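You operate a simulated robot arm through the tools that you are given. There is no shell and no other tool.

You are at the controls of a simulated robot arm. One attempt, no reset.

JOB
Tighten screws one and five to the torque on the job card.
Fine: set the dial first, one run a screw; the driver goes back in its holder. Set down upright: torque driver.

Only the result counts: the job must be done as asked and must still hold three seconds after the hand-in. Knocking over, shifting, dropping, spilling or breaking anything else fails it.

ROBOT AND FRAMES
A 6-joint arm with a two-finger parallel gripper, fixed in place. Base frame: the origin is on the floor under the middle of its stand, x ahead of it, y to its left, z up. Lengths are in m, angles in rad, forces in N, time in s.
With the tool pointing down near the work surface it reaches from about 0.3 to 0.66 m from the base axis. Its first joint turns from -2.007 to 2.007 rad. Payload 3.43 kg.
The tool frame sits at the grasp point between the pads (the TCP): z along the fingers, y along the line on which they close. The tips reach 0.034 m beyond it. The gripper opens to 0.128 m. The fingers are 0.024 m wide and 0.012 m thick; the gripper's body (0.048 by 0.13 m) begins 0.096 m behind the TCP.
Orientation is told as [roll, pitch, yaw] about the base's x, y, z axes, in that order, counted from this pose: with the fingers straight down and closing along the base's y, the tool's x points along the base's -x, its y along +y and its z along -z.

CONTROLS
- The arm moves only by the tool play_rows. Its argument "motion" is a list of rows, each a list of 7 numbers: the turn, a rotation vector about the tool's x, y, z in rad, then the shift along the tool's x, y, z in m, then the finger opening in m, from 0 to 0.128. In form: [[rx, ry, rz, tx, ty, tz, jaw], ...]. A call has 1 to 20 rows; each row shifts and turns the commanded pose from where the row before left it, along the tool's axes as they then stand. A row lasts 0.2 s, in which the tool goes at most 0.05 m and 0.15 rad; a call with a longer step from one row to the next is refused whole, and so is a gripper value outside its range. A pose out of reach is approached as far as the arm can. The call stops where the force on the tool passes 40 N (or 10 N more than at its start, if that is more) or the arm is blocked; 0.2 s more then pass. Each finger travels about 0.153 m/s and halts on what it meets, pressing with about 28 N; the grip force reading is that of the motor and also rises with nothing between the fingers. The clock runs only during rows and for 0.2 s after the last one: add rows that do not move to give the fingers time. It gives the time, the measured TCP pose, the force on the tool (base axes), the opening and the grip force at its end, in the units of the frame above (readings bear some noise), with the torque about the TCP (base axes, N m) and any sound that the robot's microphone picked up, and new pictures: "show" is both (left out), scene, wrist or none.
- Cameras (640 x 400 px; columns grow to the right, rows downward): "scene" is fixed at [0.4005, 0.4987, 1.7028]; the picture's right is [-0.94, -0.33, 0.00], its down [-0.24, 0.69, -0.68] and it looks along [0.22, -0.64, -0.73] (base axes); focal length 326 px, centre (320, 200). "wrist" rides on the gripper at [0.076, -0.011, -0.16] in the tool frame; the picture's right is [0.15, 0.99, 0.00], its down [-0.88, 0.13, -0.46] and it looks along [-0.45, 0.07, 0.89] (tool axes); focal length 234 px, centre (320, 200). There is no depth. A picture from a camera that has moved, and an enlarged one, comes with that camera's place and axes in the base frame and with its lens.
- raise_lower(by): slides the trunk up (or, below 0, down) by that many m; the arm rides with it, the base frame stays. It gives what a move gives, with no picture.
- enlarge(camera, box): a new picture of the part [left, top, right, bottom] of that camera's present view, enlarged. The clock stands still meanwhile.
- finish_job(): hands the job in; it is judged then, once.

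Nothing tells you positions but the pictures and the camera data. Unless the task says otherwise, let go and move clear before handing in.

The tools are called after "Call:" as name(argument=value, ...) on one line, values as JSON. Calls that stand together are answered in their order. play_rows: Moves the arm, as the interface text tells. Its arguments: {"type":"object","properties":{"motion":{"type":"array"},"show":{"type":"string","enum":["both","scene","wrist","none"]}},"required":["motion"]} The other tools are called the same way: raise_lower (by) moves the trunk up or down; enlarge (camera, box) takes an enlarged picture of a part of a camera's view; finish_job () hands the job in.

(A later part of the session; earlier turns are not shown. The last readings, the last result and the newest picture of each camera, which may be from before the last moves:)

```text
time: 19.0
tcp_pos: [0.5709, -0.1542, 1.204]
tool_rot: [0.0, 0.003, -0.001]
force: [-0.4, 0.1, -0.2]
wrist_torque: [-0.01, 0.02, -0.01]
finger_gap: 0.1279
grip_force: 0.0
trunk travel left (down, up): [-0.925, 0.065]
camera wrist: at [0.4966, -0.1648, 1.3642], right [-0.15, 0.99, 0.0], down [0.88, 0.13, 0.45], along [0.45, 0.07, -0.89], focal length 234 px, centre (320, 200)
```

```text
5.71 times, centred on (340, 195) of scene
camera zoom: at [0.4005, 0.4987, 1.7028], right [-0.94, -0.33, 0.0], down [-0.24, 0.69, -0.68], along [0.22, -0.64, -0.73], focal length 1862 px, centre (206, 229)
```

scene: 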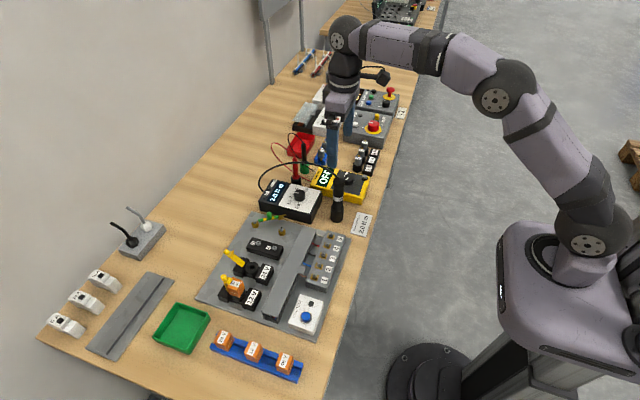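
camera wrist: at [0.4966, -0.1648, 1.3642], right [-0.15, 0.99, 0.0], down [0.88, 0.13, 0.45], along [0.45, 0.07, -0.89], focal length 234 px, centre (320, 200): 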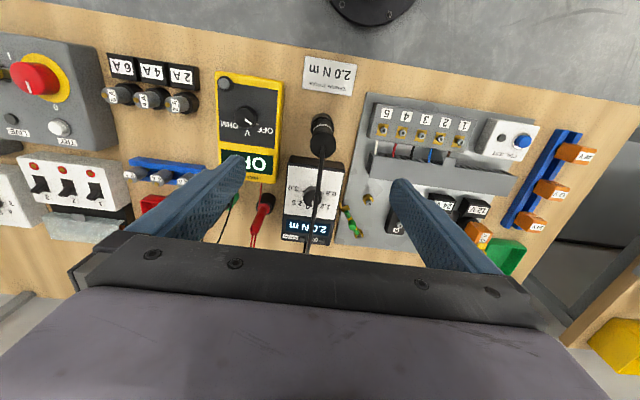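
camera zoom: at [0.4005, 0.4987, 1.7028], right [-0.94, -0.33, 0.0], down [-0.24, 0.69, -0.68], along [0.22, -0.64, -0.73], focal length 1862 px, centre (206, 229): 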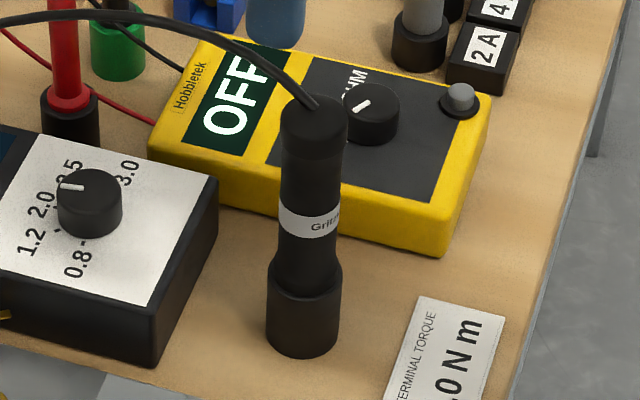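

The driver stands in its holder, with its top at about z 1.067, holder rim about 0.94 and body about 0.034 m across. I estimate its axis at about (0.569, -0.150). I'll go down to just above it with the fingers narrowed and check the centring.

Call:
play_rows(motion=[[0, 0, 0, 0.001, 0.0042, 0.02, 0.1], [0, 0, 0, 0.001, 0, 0.03, 0.08], [0, 0, 0, 0, 0, 0.03, 0.08], [0, 0, 0, 0, 0, 0, 0.08]], show="both")

Call:
enlarge(camera="wrist", box=[240, 80, 400, 240])

Call:
enlarge(camera="scene", box=[300, 140, 380, 230])

```text
time: 20.0
tcp_pos: [0.5689, -0.1503, 1.122]
tool_rot: [0.001, -0.001, 0.0]
force: [-0.5, -0.4, -0.1]
wrist_torque: [0.03, -0.03, -0.01]
finger_gap: 0.0799
grip_force: 0.2
trunk travel left (down, up): [-0.925, 0.065]
camera wrist: at [0.494, -0.1605, 1.2829], right [-0.15, 0.99, 0.0], down [0.88, 0.13, 0.46], along [0.45, 0.07, -0.89], focal length 234 px, centre (320, 200)
```

scene: 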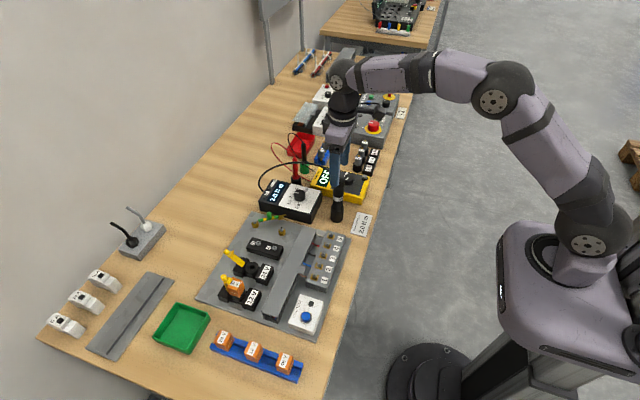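
wrist: 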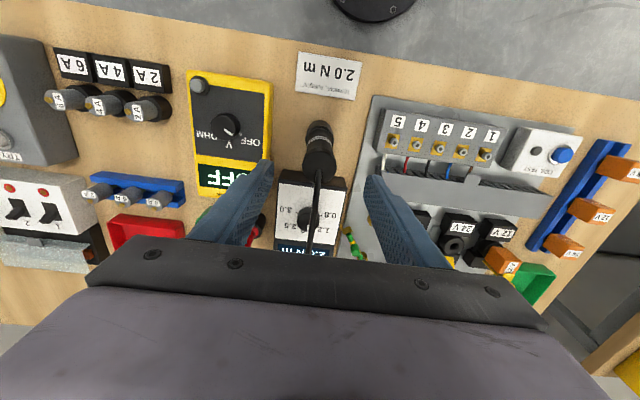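

```text
2.50 times, centred on (320, 160) of wrist
camera zoom: at [0.494, -0.1605, 1.2829], right [-0.15, 0.99, 0.0], down [0.88, 0.13, 0.46], along [0.45, 0.07, -0.89], focal length 585 px, centre (320, 300)
```

zoom: 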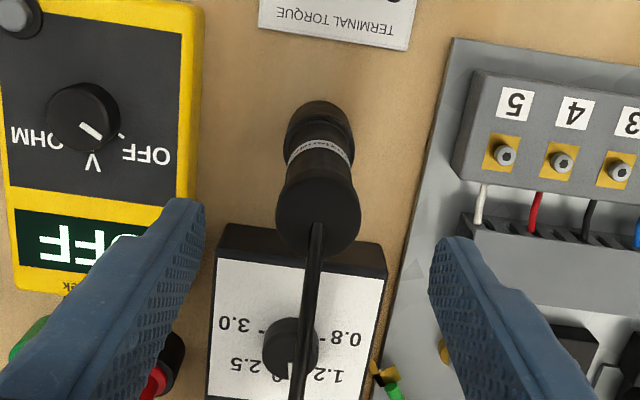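

```text
4.44 times, centred on (340, 185) of scene
camera zoom: at [0.4005, 0.4987, 1.7028], right [-0.94, -0.33, 0.0], down [-0.24, 0.69, -0.68], along [0.22, -0.64, -0.73], focal length 1448 px, centre (231, 267)
```

zoom: 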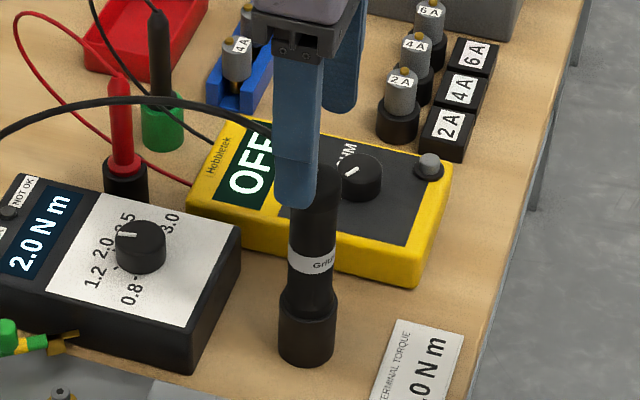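

The driver is centred between the fingers to within about 1 mm in y, so I'll descend around it to z about 0.99, staying above the holder rim, and check before closing.

Call:
play_rows(motion=[[0, 0, 0, 0.0008, -0.0006, 0.033, 0.08], [0, 0, 0, 0, 0, 0.033, 0.08], [0, 0, 0, 0, 0, 0.033, 0.08], [0, 0, 0, 0, 0, 0.033, 0.08], [0, 0, 0, 0, 0, 0, 0.08]], show="both")

Call:
enlarge(camera="wrist", box=[240, 80, 400, 240])

Call:
enlarge(camera="scene", box=[300, 150, 380, 230])

```text
time: 21.2
tcp_pos: [0.5691, -0.1505, 0.9912]
tool_rot: [0.0, 0.001, 0.0]
force: [-0.2, 0.0, 0.2]
wrist_torque: [-0.02, 0.01, -0.03]
finger_gap: 0.0799
grip_force: 0.1
trunk travel left (down, up): [-0.925, 0.065]
camera wrist: at [0.4943, -0.1618, 1.1516], right [-0.15, 0.99, 0.0], down [0.88, 0.13, 0.46], along [0.45, 0.07, -0.89], focal length 234 px, centre (320, 200)
```

scene: 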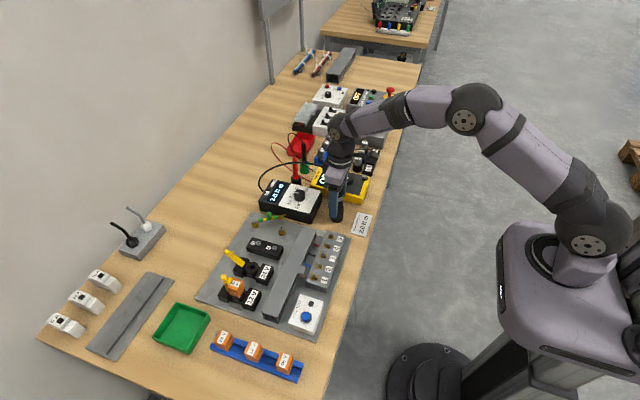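
wrist: 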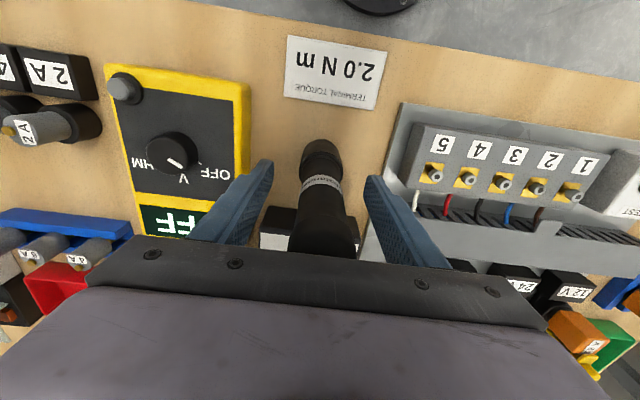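

```text
2.50 times, centred on (320, 160) of wrist
camera zoom: at [0.4943, -0.1618, 1.1516], right [-0.15, 0.99, 0.0], down [0.88, 0.13, 0.46], along [0.45, 0.07, -0.89], focal length 585 px, centre (320, 300)
```

zoom: 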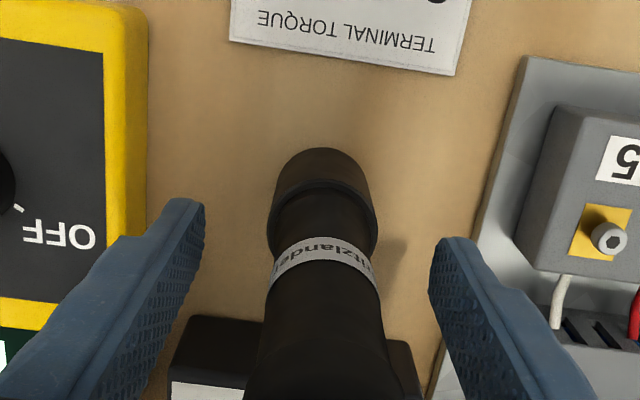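

```text
5.00 times, centred on (340, 190) of scene
camera zoom: at [0.4005, 0.4987, 1.7028], right [-0.94, -0.33, 0.0], down [-0.24, 0.69, -0.68], along [0.22, -0.64, -0.73], focal length 1630 px, centre (220, 250)
```

zoom: 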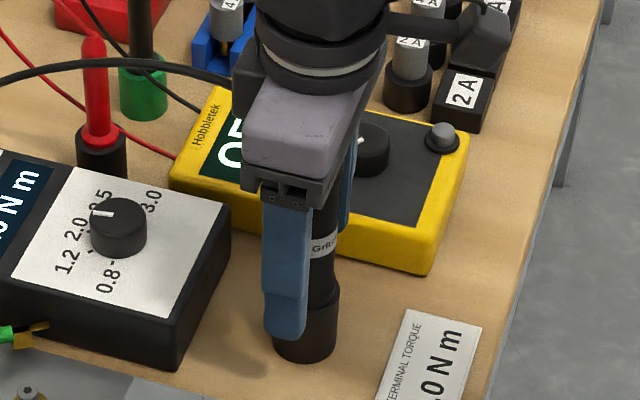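

I can see the holder rim about 16 mm below the fingertips, with the driver nearly centred. I'll make a small 1–2 mm correction and close on the body.

Call:
play_rows(motion=[[0, 0, 0, 0.0015, 0.0006, 0, 0.08], [0, 0, 0, 0, 0, 0, 0.06], [0, 0, 0, 0, 0, 0, 0.045], [0, 0, 0, 0, 0, 0, 0.02], [0, 0, 0, 0, 0, 0, 0.02], [0, 0, 0, 0, 0, 0, 0.02]], show="both")

Call:
enlarge(camera="wrist", box=[240, 80, 400, 240])

Call:
enlarge(camera="scene", box=[300, 150, 380, 230])

```text
time: 22.6
tcp_pos: [0.568, -0.1496, 0.9911]
tool_rot: [-0.001, 0.002, 0.0]
force: [0.1, -0.7, 0.3]
wrist_torque: [-0.05, 0.03, 0.01]
finger_gap: 0.0342
grip_force: 28.5
trunk travel left (down, up): [-0.925, 0.065]
camera wrist: at [0.4934, -0.1612, 1.1515], right [-0.15, 0.99, 0.0], down [0.88, 0.13, 0.45], along [0.45, 0.07, -0.89], focal length 234 px, centre (320, 200)
```

scene: 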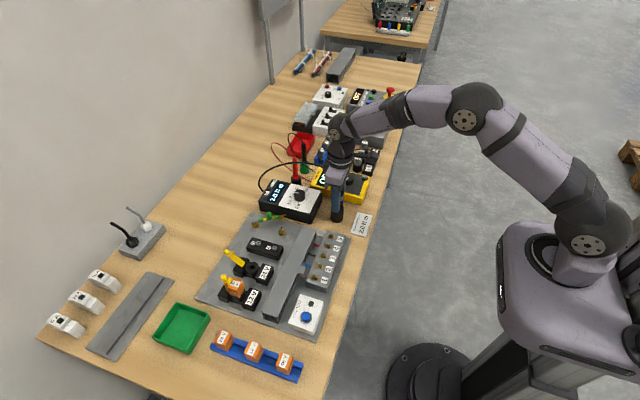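
wrist: 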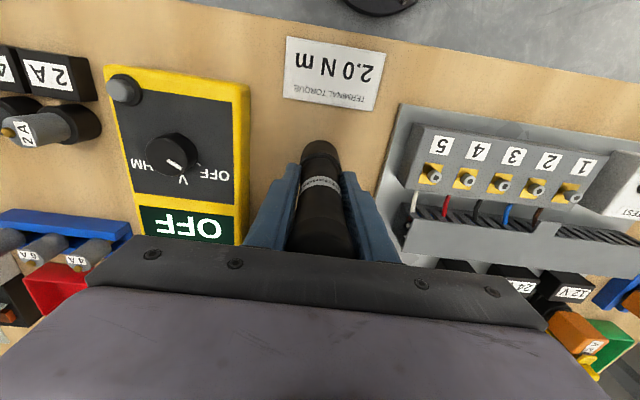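

```text
2.50 times, centred on (320, 160) of wrist
camera zoom: at [0.4934, -0.1612, 1.1515], right [-0.15, 0.99, 0.0], down [0.88, 0.13, 0.45], along [0.45, 0.07, -0.89], focal length 585 px, centre (320, 300)
```

zoom: 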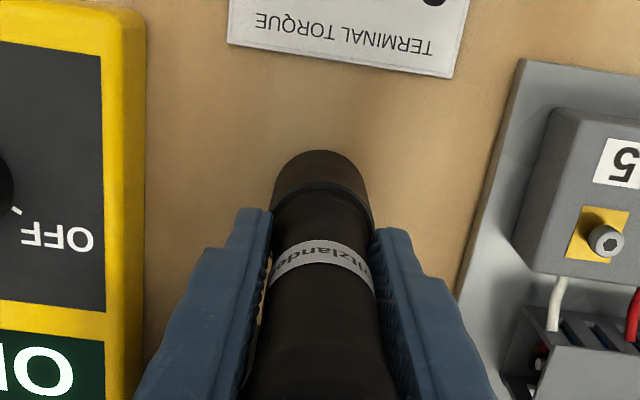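

```text
5.00 times, centred on (340, 190) of scene
camera zoom: at [0.4005, 0.4987, 1.7028], right [-0.94, -0.33, 0.0], down [-0.24, 0.69, -0.68], along [0.22, -0.64, -0.73], focal length 1630 px, centre (220, 250)
```

zoom: 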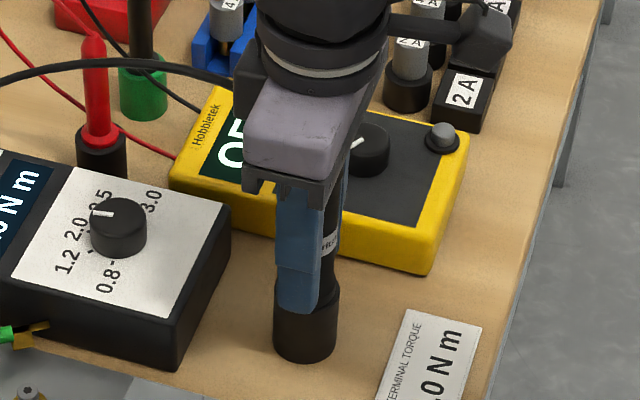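

The driver is gripped with no side load, so I'll note this pose as the return point P0. Now I lift straight up slowly and look at the bit.

Call:
play_rows(motion=[[0, 0, 0, 0, 0, -0.01, 0.02], [0, 0, 0, 0, 0, -0.02, 0.02], [0, 0, 0, 0, 0, -0.03, 0.02], [0, 0, 0, 0, 0, -0.03, 0.02], [0, 0, 0, 0, 0, -0.03, 0.02], [0, 0, 0, 0, 0, 0, 0.02]], show="both")

Call:
enlarge(camera="wrist", box=[240, 80, 400, 240])

Call:
enlarge(camera="scene", box=[290, 120, 390, 230])

```text
time: 24.0
tcp_pos: [0.5678, -0.1501, 1.1093]
tool_rot: [0.0, 0.002, -0.002]
force: [-0.7, 0.8, -2.6]
wrist_torque: [0.04, 0.02, 0.0]
finger_gap: 0.0344
grip_force: 28.1
trunk travel left (down, up): [-0.925, 0.065]
camera wrist: at [0.4938, -0.1607, 1.2704], right [-0.15, 0.99, 0.0], down [0.88, 0.13, 0.45], along [0.45, 0.07, -0.89], focal length 234 px, centre (320, 200)
```

scene: 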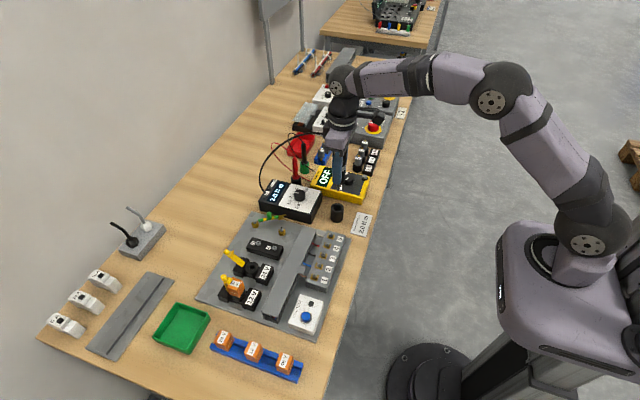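
wrist: 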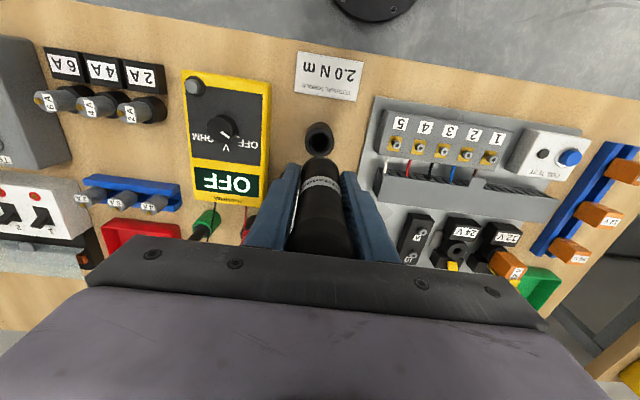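

```text
2.50 times, centred on (320, 160) of wrist
camera zoom: at [0.4938, -0.1607, 1.2704], right [-0.15, 0.99, 0.0], down [0.88, 0.13, 0.45], along [0.45, 0.07, -0.89], focal length 585 px, centre (320, 300)
```

zoom: 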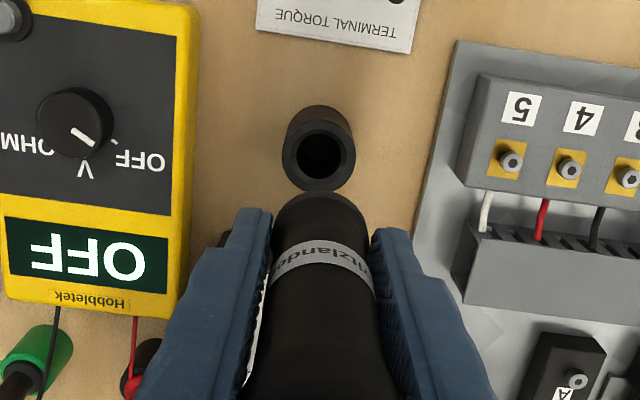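

```text
3.64 times, centred on (340, 175) of scene
camera zoom: at [0.4005, 0.4987, 1.7028], right [-0.94, -0.33, 0.0], down [-0.24, 0.69, -0.68], along [0.22, -0.64, -0.73], focal length 1185 px, centre (247, 291)
```

zoom: 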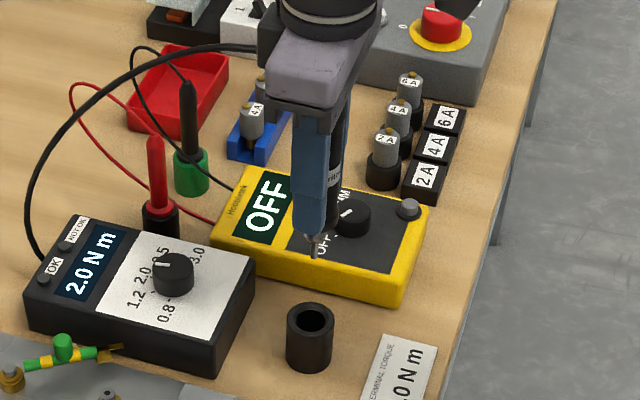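

Call:
enlarge(camera="scene", box=[320, 150, 360, 200])

Call:
enlarge(camera="wrist", box=[280, 120, 360, 180])

```text
8.00 times, centred on (340, 175) of scene
camera zoom: at [0.4005, 0.4987, 1.7028], right [-0.94, -0.33, 0.0], down [-0.24, 0.69, -0.68], along [0.22, -0.64, -0.73], focal length 2607 px, centre (160, 400)
```

zoom: 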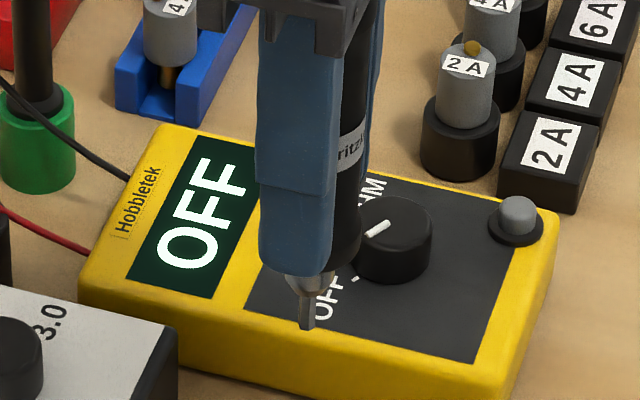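

```text
6.67 times, centred on (320, 150) of wrist
camera zoom: at [0.4938, -0.1607, 1.2704], right [-0.15, 0.99, 0.0], down [0.88, 0.13, 0.45], along [0.45, 0.07, -0.89], focal length 1561 px, centre (320, 533)
```

zoom: 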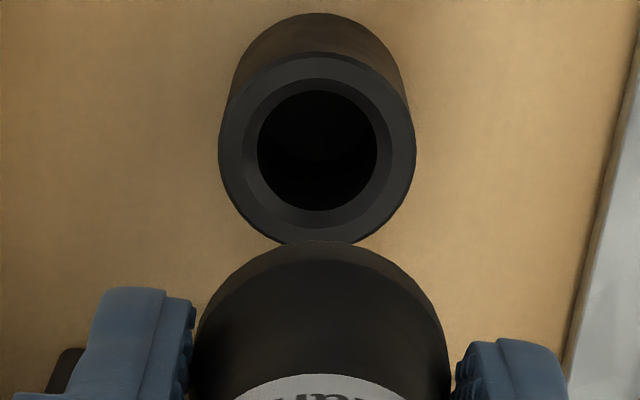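

The driver is out with its bit showing, tip about 0.088 m below the TCP, and the holder is standing in place. I'll move over screw 5 at this height and align it visually, using the holder position in this view as the reference for the bit axis.

Call:
play_rows(motion=[[0, 0, 0, 0.004, 0.027, 0, 0.02], [0, 0, 0, 0.004, 0.027, 0, 0.02], [0, 0, 0, 0.004, 0.027, 0, 0.02], [0, 0, 0, 0, 0.026, 0, 0.02], [0, 0, 0, 0, 0, 0, 0.02], [0, 0, 0, 0, 0, 0, 0.02]], show="both")

Call:
enlarge(camera="wrist", box=[240, 80, 400, 240])

Call:
enlarge(camera="scene", box=[280, 150, 380, 250])

```text
time: 25.4
tcp_pos: [0.5569, -0.0413, 1.1101]
tool_rot: [-0.001, 0.001, -0.002]
force: [0.0, -0.2, -3.2]
wrist_torque: [-0.01, -0.03, -0.03]
finger_gap: 0.0343
grip_force: 28.0
trunk travel left (down, up): [-0.925, 0.065]
camera wrist: at [0.4817, -0.0521, 1.2707], right [-0.15, 0.99, 0.0], down [0.88, 0.13, 0.45], along [0.45, 0.07, -0.89], focal length 234 px, centre (320, 200)
```

scene: 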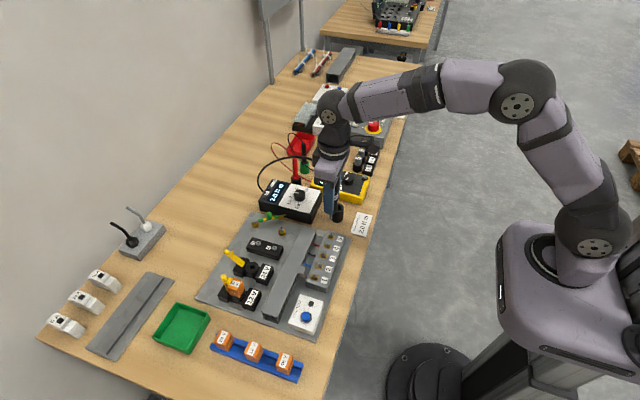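
wrist: 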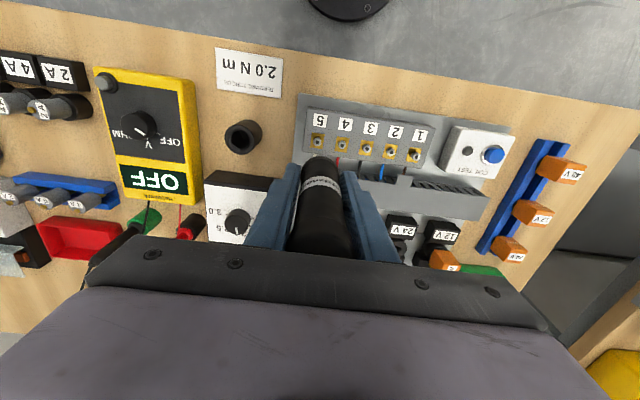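

```text
2.50 times, centred on (320, 160) of wrist
camera zoom: at [0.4817, -0.0521, 1.2707], right [-0.15, 0.99, 0.0], down [0.88, 0.13, 0.45], along [0.45, 0.07, -0.89], focal length 585 px, centre (320, 300)
```

zoom: 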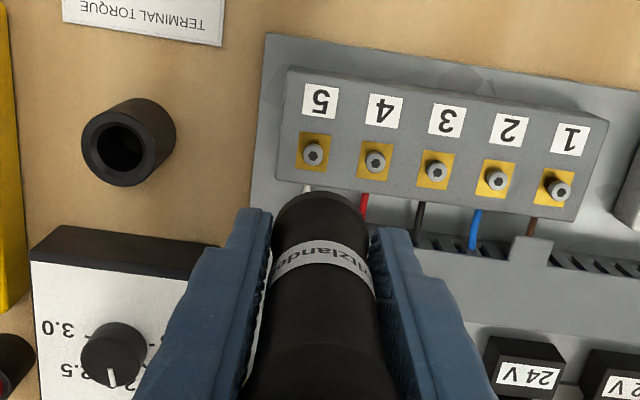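

```text
4.00 times, centred on (330, 200) of scene
camera zoom: at [0.4005, 0.4987, 1.7028], right [-0.94, -0.33, 0.0], down [-0.24, 0.69, -0.68], along [0.22, -0.64, -0.73], focal length 1304 px, centre (280, 200)
```

zoom: 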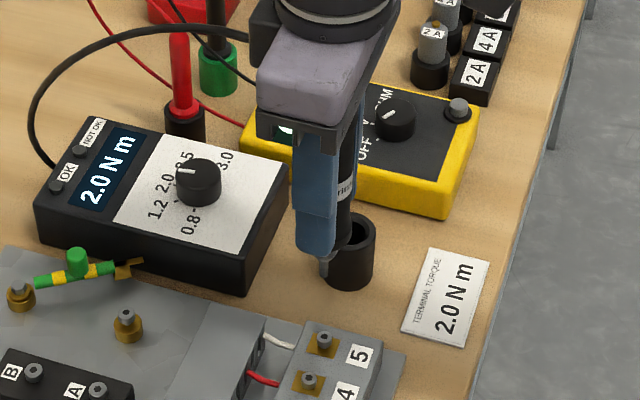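

Call:
enlarge(camera="wrist", box=[300, 120, 370, 170])

Call:
enlarge(camera="wrist", box=[360, 110, 440, 170])

Call:
enlarge(camera="scene", box=[290, 220, 360, 290])

```text
8.00 times, centred on (335, 145) of wrist
camera zoom: at [0.4817, -0.0521, 1.2707], right [-0.15, 0.99, 0.0], down [0.88, 0.13, 0.45], along [0.45, 0.07, -0.89], focal length 1873 px, centre (200, 640)
```

zoom: 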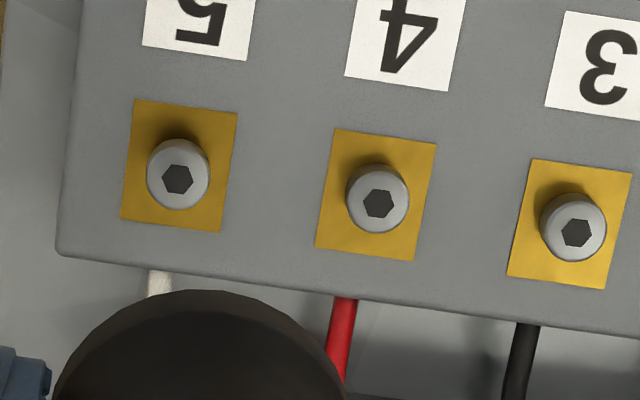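

```text
6.67 times, centred on (400, 140) of wrist
camera zoom: at [0.4817, -0.0521, 1.2707], right [-0.15, 0.99, 0.0], down [0.88, 0.13, 0.45], along [0.45, 0.07, -0.89], focal length 1561 px, centre (-213, 600)
```

zoom: 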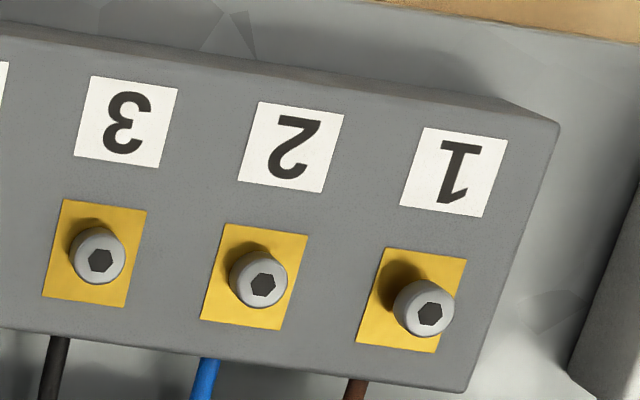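

```text
5.71 times, centred on (325, 255) of scene
camera zoom: at [0.4005, 0.4987, 1.7028], right [-0.94, -0.33, 0.0], down [-0.24, 0.69, -0.68], along [0.22, -0.64, -0.73], focal length 1862 px, centre (291, -114)
```

zoom: 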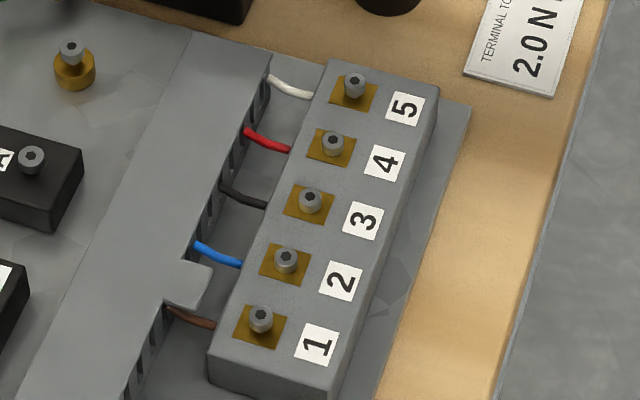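

The driver is nearly above screw 5; by comparing with the holder reference it needs a shift of about 3.4 mm in -y. Screw 1 stands noticeably higher than the others. I'll correct and lower to just above the screw, then check in the scene camera.

Call:
play_rows(motion=[[0, 0, 0, 0.0005, -0.0034, 0, 0.02], [0, 0, 0, 0, 0, 0.02, 0.02], [0, 0, 0, 0, 0, 0.02, 0.02], [0, 0, 0, 0, 0, 0.01, 0.02], [0, 0, 0, 0, 0, 0, 0.02]], show="both")

Call:
enlarge(camera="wrist", box=[280, 100, 400, 190])

Call:
enlarge(camera="scene", box=[300, 200, 360, 260])

```text
time: 26.6
tcp_pos: [0.5559, -0.0476, 1.0607]
tool_rot: [0.001, 0.003, 0.0]
force: [-1.1, 0.1, -2.9]
wrist_torque: [-0.01, 0.02, -0.01]
finger_gap: 0.0343
grip_force: 27.8
trunk travel left (down, up): [-0.925, 0.065]
camera wrist: at [0.4817, -0.058, 1.2209], right [-0.15, 0.99, 0.0], down [0.88, 0.13, 0.45], along [0.45, 0.07, -0.89], focal length 234 px, centre (320, 200)
```

scene: 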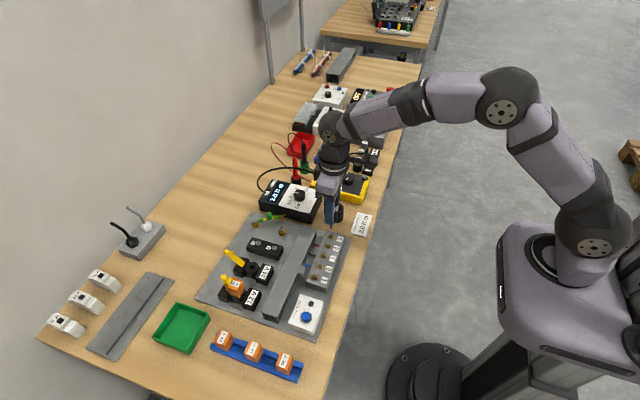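
wrist: 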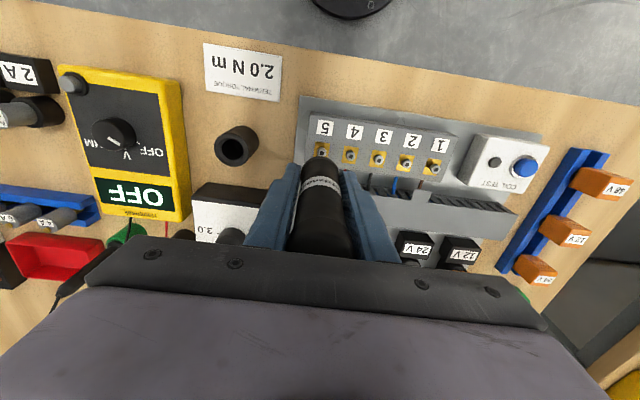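

```text
4.44 times, centred on (340, 145) of wrist
camera zoom: at [0.4817, -0.058, 1.2209], right [-0.15, 0.99, 0.0], down [0.88, 0.13, 0.45], along [0.45, 0.07, -0.89], focal length 1041 px, centre (231, 444)
```

zoom: 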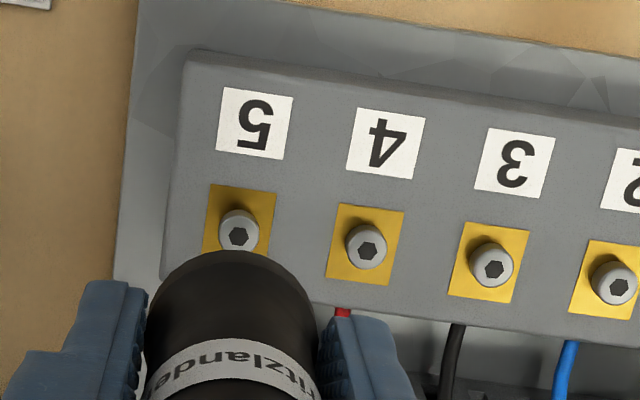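

```text
6.67 times, centred on (330, 230) of scene
camera zoom: at [0.4005, 0.4987, 1.7028], right [-0.94, -0.33, 0.0], down [-0.24, 0.69, -0.68], along [0.22, -0.64, -0.73], focal length 2173 px, centre (253, 0)
```

zoom: 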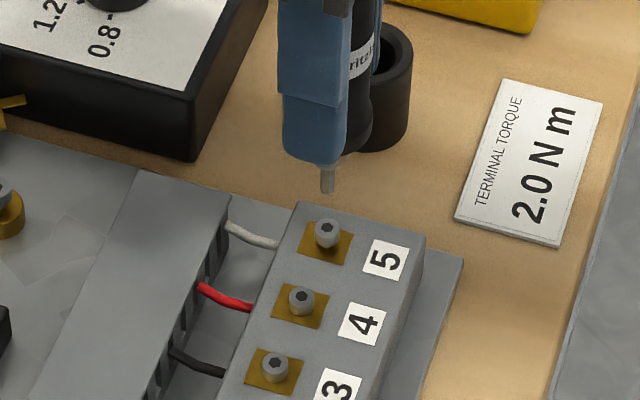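

In the scene view the bit lines up with screw 5, but the wrist view shows the screw about 2.3 mm to +y of the driver axis. I'll correct by that and check again before pressing.

Call:
play_rows(motion=[[0, 0, 0, 0.001, 0.0023, 0, 0.02], [0, 0, 0, 0, 0, 0.008, 0.02], [0, 0, 0, 0, 0, 0, 0.02], [0, 0, 0, 0, 0, 0, 0.02]], show="both")

Call:
enlarge(camera="wrist", box=[290, 110, 370, 170])

Call:
enlarge(camera="scene", box=[315, 210, 355, 250])

```text
time: 27.6
tcp_pos: [0.5553, -0.0448, 1.0525]
tool_rot: [0.0, 0.002, 0.0]
force: [0.3, 0.1, -3.2]
wrist_torque: [0.0, -0.01, -0.01]
finger_gap: 0.034
grip_force: 28.4
trunk travel left (down, up): [-0.925, 0.065]
camera wrist: at [0.4804, -0.0553, 1.2128], right [-0.15, 0.99, 0.0], down [0.88, 0.13, 0.45], along [0.45, 0.07, -0.89], focal length 234 px, centre (320, 200)
```

scene: 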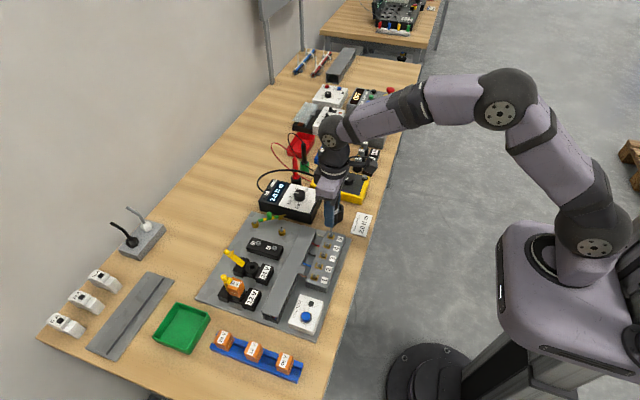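
wrist: 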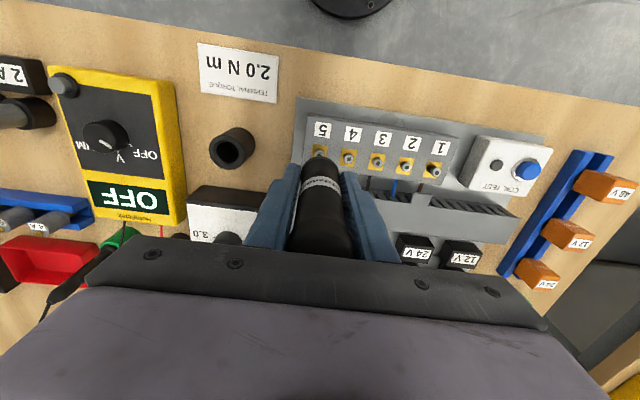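

```text
6.67 times, centred on (330, 140) of wrist
camera zoom: at [0.4804, -0.0553, 1.2128], right [-0.15, 0.99, 0.0], down [0.88, 0.13, 0.45], along [0.45, 0.07, -0.89], focal length 1561 px, centre (253, 600)
```

zoom: 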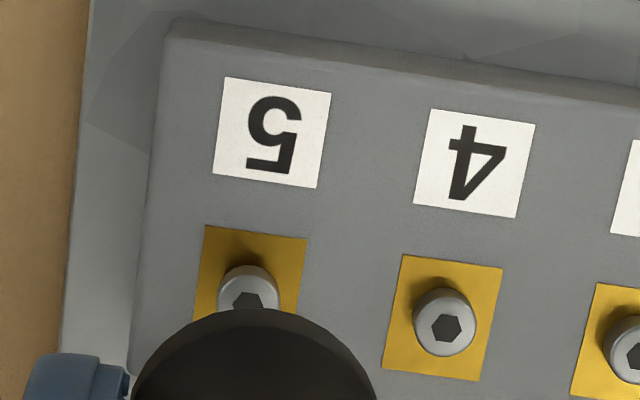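

```text
10.00 times, centred on (335, 230) of scene
camera zoom: at [0.4005, 0.4987, 1.7028], right [-0.94, -0.33, 0.0], down [-0.24, 0.69, -0.68], along [0.22, -0.64, -0.73], focal length 3259 px, centre (170, -100)
```

zoom: 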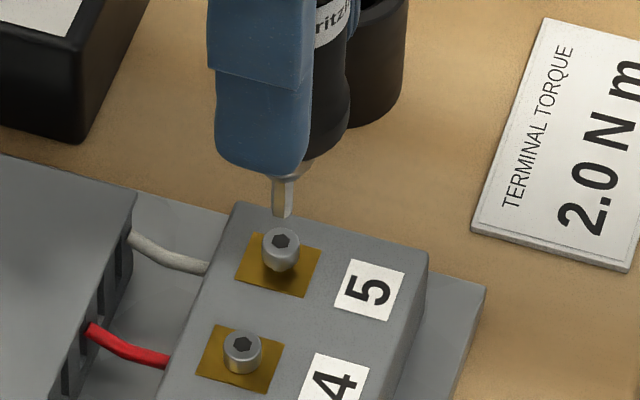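

The bit is now within about 0.5 mm of the socket axis in both views, about 10 mm above the screw. I'll lower in small steps and watch the force.

Call:
play_rows(motion=[[0, 0, 0, 0, 0, 0.003, 0.02], [0, 0, 0, 0, 0, 0.003, 0.02], [0, 0, 0, 0, 0, 0.002, 0.02], [0, 0, 0, 0, 0, 0, 0.02]], show="scene")

Call:
enlarge(camera="scene", box=[315, 210, 355, 250])

Call:
enlarge(camera="scene", box=[255, 160, 335, 220])

```text
time: 28.6
tcp_pos: [0.5546, -0.0444, 1.0447]
tool_rot: [0.0, 0.002, -0.001]
force: [-0.5, -0.9, -2.5]
wrist_torque: [0.0, 0.0, 0.01]
finger_gap: 0.0341
grip_force: 27.6
trunk travel left (down, up): [-0.925, 0.065]
```

scene: 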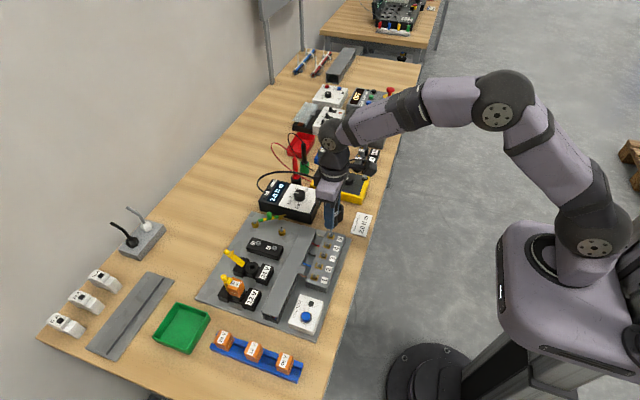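

```text
10.00 times, centred on (335, 230) of scene
camera zoom: at [0.4005, 0.4987, 1.7028], right [-0.94, -0.33, 0.0], down [-0.24, 0.69, -0.68], along [0.22, -0.64, -0.73], focal length 3259 px, centre (170, -100)
```

zoom: 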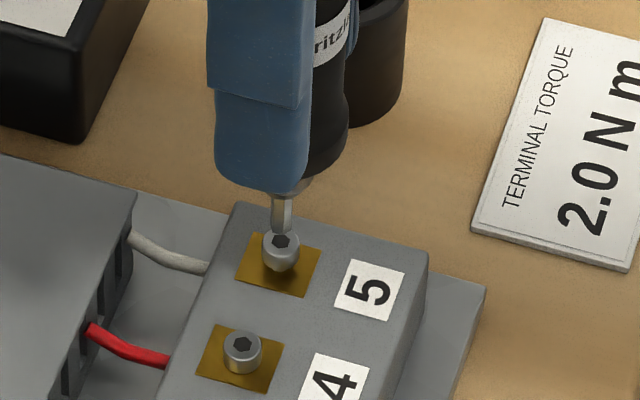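

```text
6.67 times, centred on (295, 190) of scene
camera zoom: at [0.4005, 0.4987, 1.7028], right [-0.94, -0.33, 0.0], down [-0.24, 0.69, -0.68], along [0.22, -0.64, -0.73], focal length 2173 px, centre (487, 267)
```

zoom: 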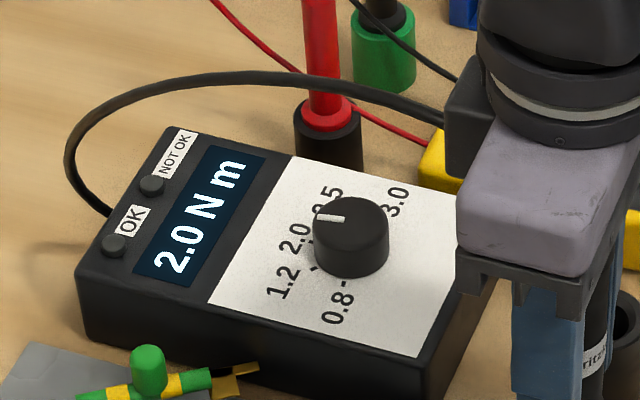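

The tip is about 2–3 mm above the socket and aligned. I'll continue in 1 mm steps to make contact.

Call:
play_rows(motion=[[0, 0, 0, 0, 0, 0.001, 0.02], [0, 0, 0, 0, 0, 0.001, 0.02], [0, 0, 0, 0, 0, 0.001, 0.02]], show="scene")

Call:
enlarge(camera="scene", box=[315, 210, 355, 250])

Call:
enlarge(camera="scene", box=[255, 160, 335, 220])

```text
time: 29.4
tcp_pos: [0.5544, -0.046, 1.0419]
tool_rot: [0.0, 0.003, 0.0]
force: [-1.1, -0.5, -3.7]
wrist_torque: [0.0, -0.04, 0.02]
finger_gap: 0.0342
grip_force: 28.3
trunk travel left (down, up): [-0.925, 0.065]
```

scene: 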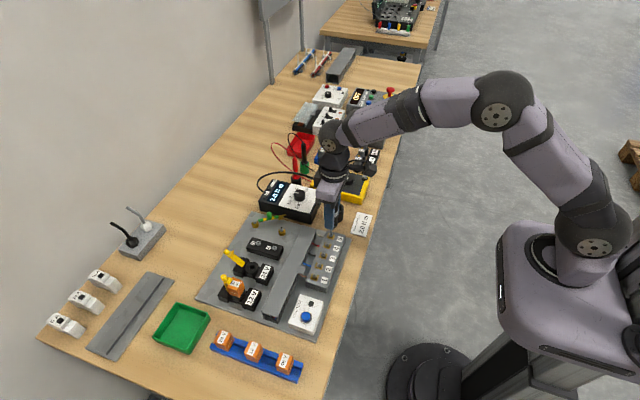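

```text
10.00 times, centred on (335, 230) of scene
camera zoom: at [0.4005, 0.4987, 1.7028], right [-0.94, -0.33, 0.0], down [-0.24, 0.69, -0.68], along [0.22, -0.64, -0.73], focal length 3259 px, centre (170, -100)
```

zoom: 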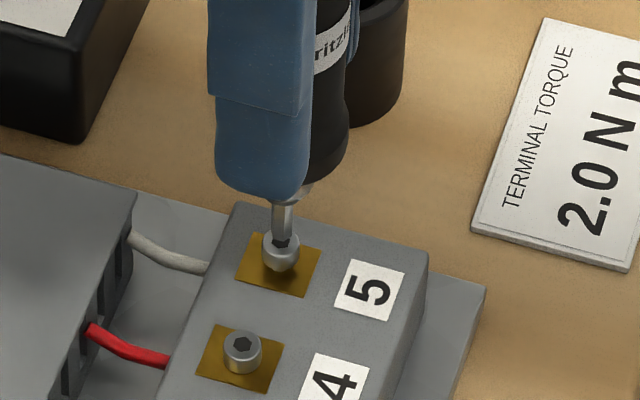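

```text
6.67 times, centred on (295, 190) of scene
camera zoom: at [0.4005, 0.4987, 1.7028], right [-0.94, -0.33, 0.0], down [-0.24, 0.69, -0.68], along [0.22, -0.64, -0.73], focal length 2173 px, centre (487, 267)
```

zoom: 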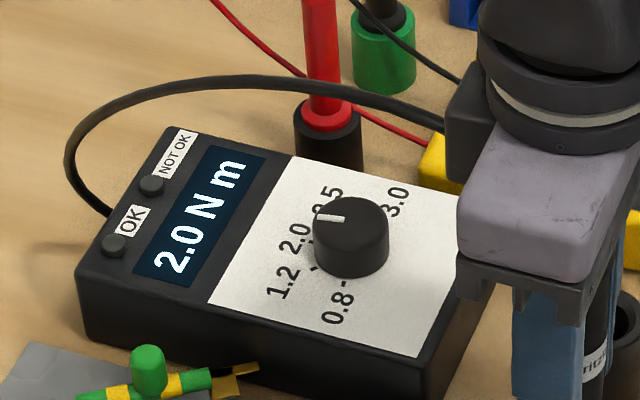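

Call:
play_rows(motion=[[0, 0, 0, 0, 0, 0.001, 0.02], [0, 0, 0, 0, 0, 0.001, 0.02]], show="scene")

Call:
enlarge(camera="scene", box=[315, 210, 355, 250])

Call:
enlarge(camera="scene", box=[255, 160, 335, 220])

```text
time: 30.0
tcp_pos: [0.5541, -0.0439, 1.0396]
tool_rot: [0.0, 0.003, 0.001]
force: [-0.3, 0.0, -3.1]
wrist_torque: [-0.01, 0.02, 0.02]
finger_gap: 0.0343
grip_force: 27.9
trunk travel left (down, up): [-0.925, 0.065]
```

scene: 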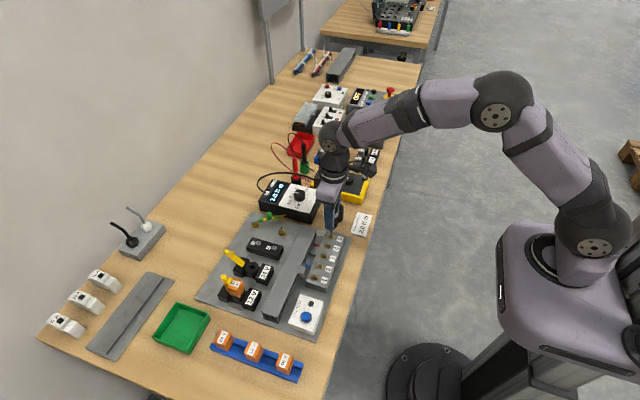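

```text
10.00 times, centred on (335, 230) of scene
camera zoom: at [0.4005, 0.4987, 1.7028], right [-0.94, -0.33, 0.0], down [-0.24, 0.69, -0.68], along [0.22, -0.64, -0.73], focal length 3259 px, centre (170, -100)
```

zoom: 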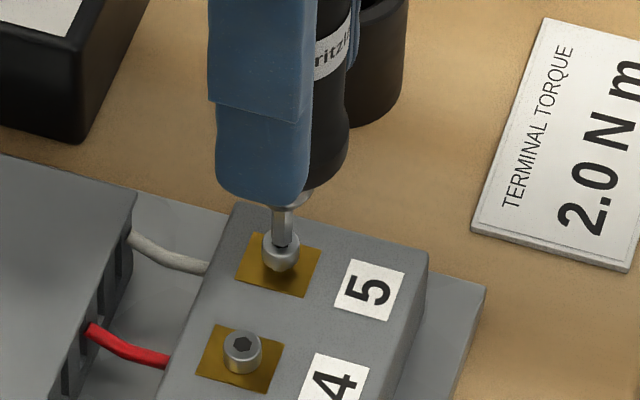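

```text
6.67 times, centred on (295, 190) of scene
camera zoom: at [0.4005, 0.4987, 1.7028], right [-0.94, -0.33, 0.0], down [-0.24, 0.69, -0.68], along [0.22, -0.64, -0.73], focal length 2173 px, centre (487, 267)
```

zoom: 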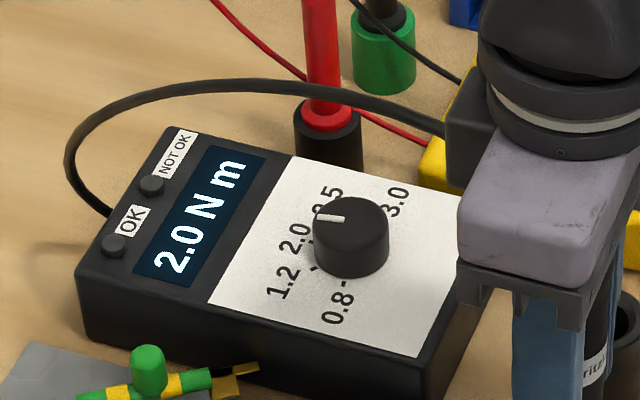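

Call:
play_rows(motion=[[0, 0, 0, 0, 0, 0.001, 0.02], [0, 0, 0, 0, 0, 0.001, 0.02]], show="scene")

Call:
enlarge(camera="scene", box=[315, 210, 355, 250])

Call:
enlarge(camera="scene", box=[255, 160, 335, 220])

```text
time: 30.6
tcp_pos: [0.5547, -0.0445, 1.0374]
tool_rot: [0.0, 0.0, 0.0]
force: [-1.1, 0.3, -3.4]
wrist_torque: [-0.02, -0.03, 0.03]
finger_gap: 0.0341
grip_force: 28.2
trunk travel left (down, up): [-0.925, 0.065]
```

scene: 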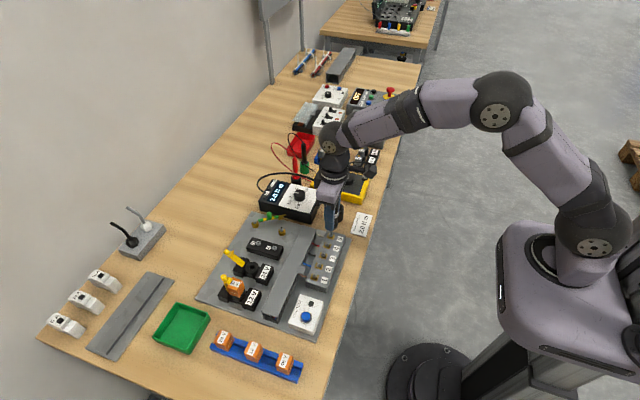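

```text
10.00 times, centred on (335, 230) of scene
camera zoom: at [0.4005, 0.4987, 1.7028], right [-0.94, -0.33, 0.0], down [-0.24, 0.69, -0.68], along [0.22, -0.64, -0.73], focal length 3259 px, centre (170, -100)
```

zoom: 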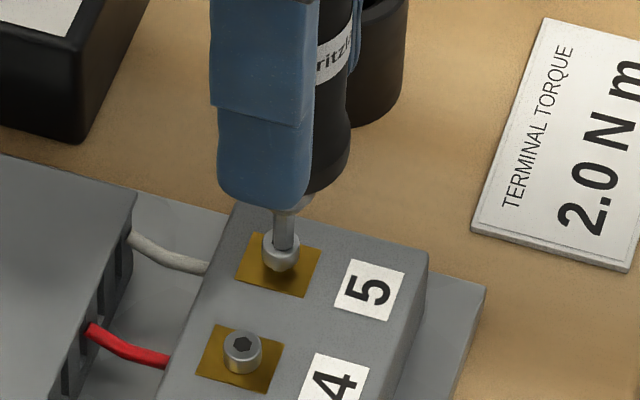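

```text
6.67 times, centred on (295, 190) of scene
camera zoom: at [0.4005, 0.4987, 1.7028], right [-0.94, -0.33, 0.0], down [-0.24, 0.69, -0.68], along [0.22, -0.64, -0.73], focal length 2173 px, centre (487, 267)
```

zoom: 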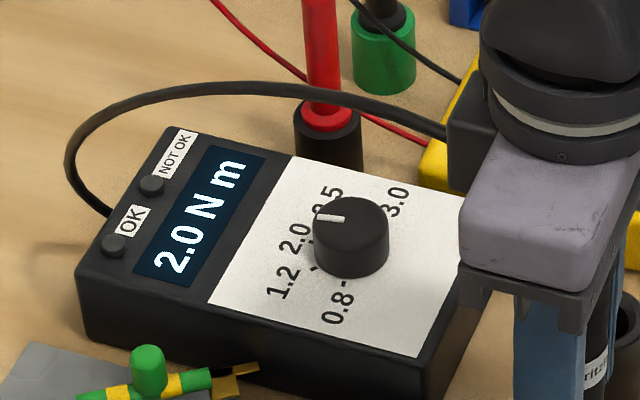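

Call:
play_rows(motion=[[0, 0, 0, 0, 0, 0.001, 0.02]], show="both")

Call:
enlarge(camera="scene", box=[325, 220, 345, 240])

Call:
enlarge(camera="wrist", box=[290, 110, 370, 170])

```text
time: 31.0
tcp_pos: [0.5535, -0.0446, 1.0364]
tool_rot: [0.0, 0.0, -0.001]
force: [-1.8, -1.1, -0.6]
wrist_torque: [-0.1, 0.09, 0.03]
finger_gap: 0.034
grip_force: 28.1
trunk travel left (down, up): [-0.925, 0.065]
camera wrist: at [0.4796, -0.0556, 1.1969], right [-0.15, 0.99, 0.0], down [0.88, 0.13, 0.45], along [0.45, 0.07, -0.89], focal length 234 px, centre (320, 200)
```

scene: 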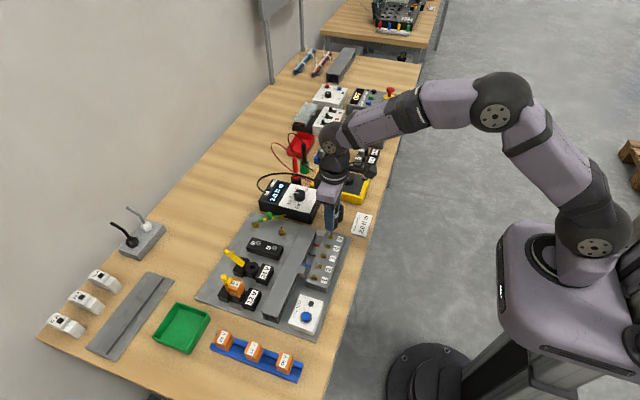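
wrist: 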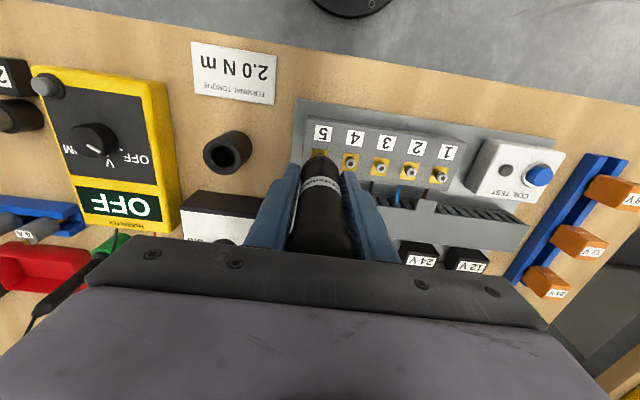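

```text
16.00 times, centred on (335, 230) of scene
camera zoom: at [0.4005, 0.4987, 1.7028], right [-0.94, -0.33, 0.0], down [-0.24, 0.69, -0.68], along [0.22, -0.64, -0.73], focal length 5214 px, centre (80, -280)
```

zoom: 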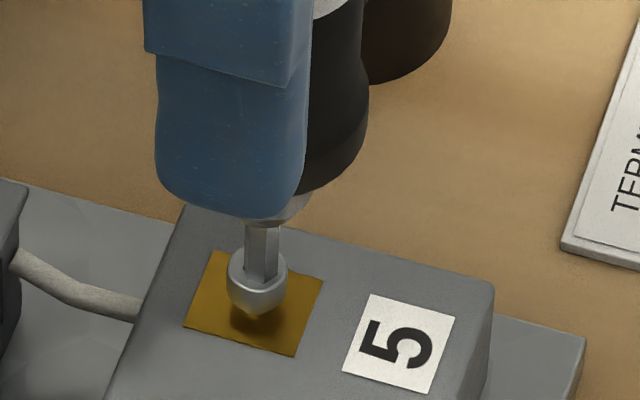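

```text
6.67 times, centred on (330, 140) of wrist
camera zoom: at [0.4796, -0.0556, 1.1969], right [-0.15, 0.99, 0.0], down [0.88, 0.13, 0.45], along [0.45, 0.07, -0.89], focal length 1561 px, centre (253, 600)
```

zoom: 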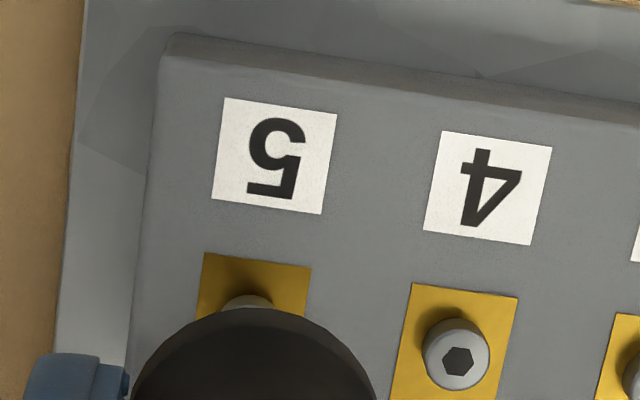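

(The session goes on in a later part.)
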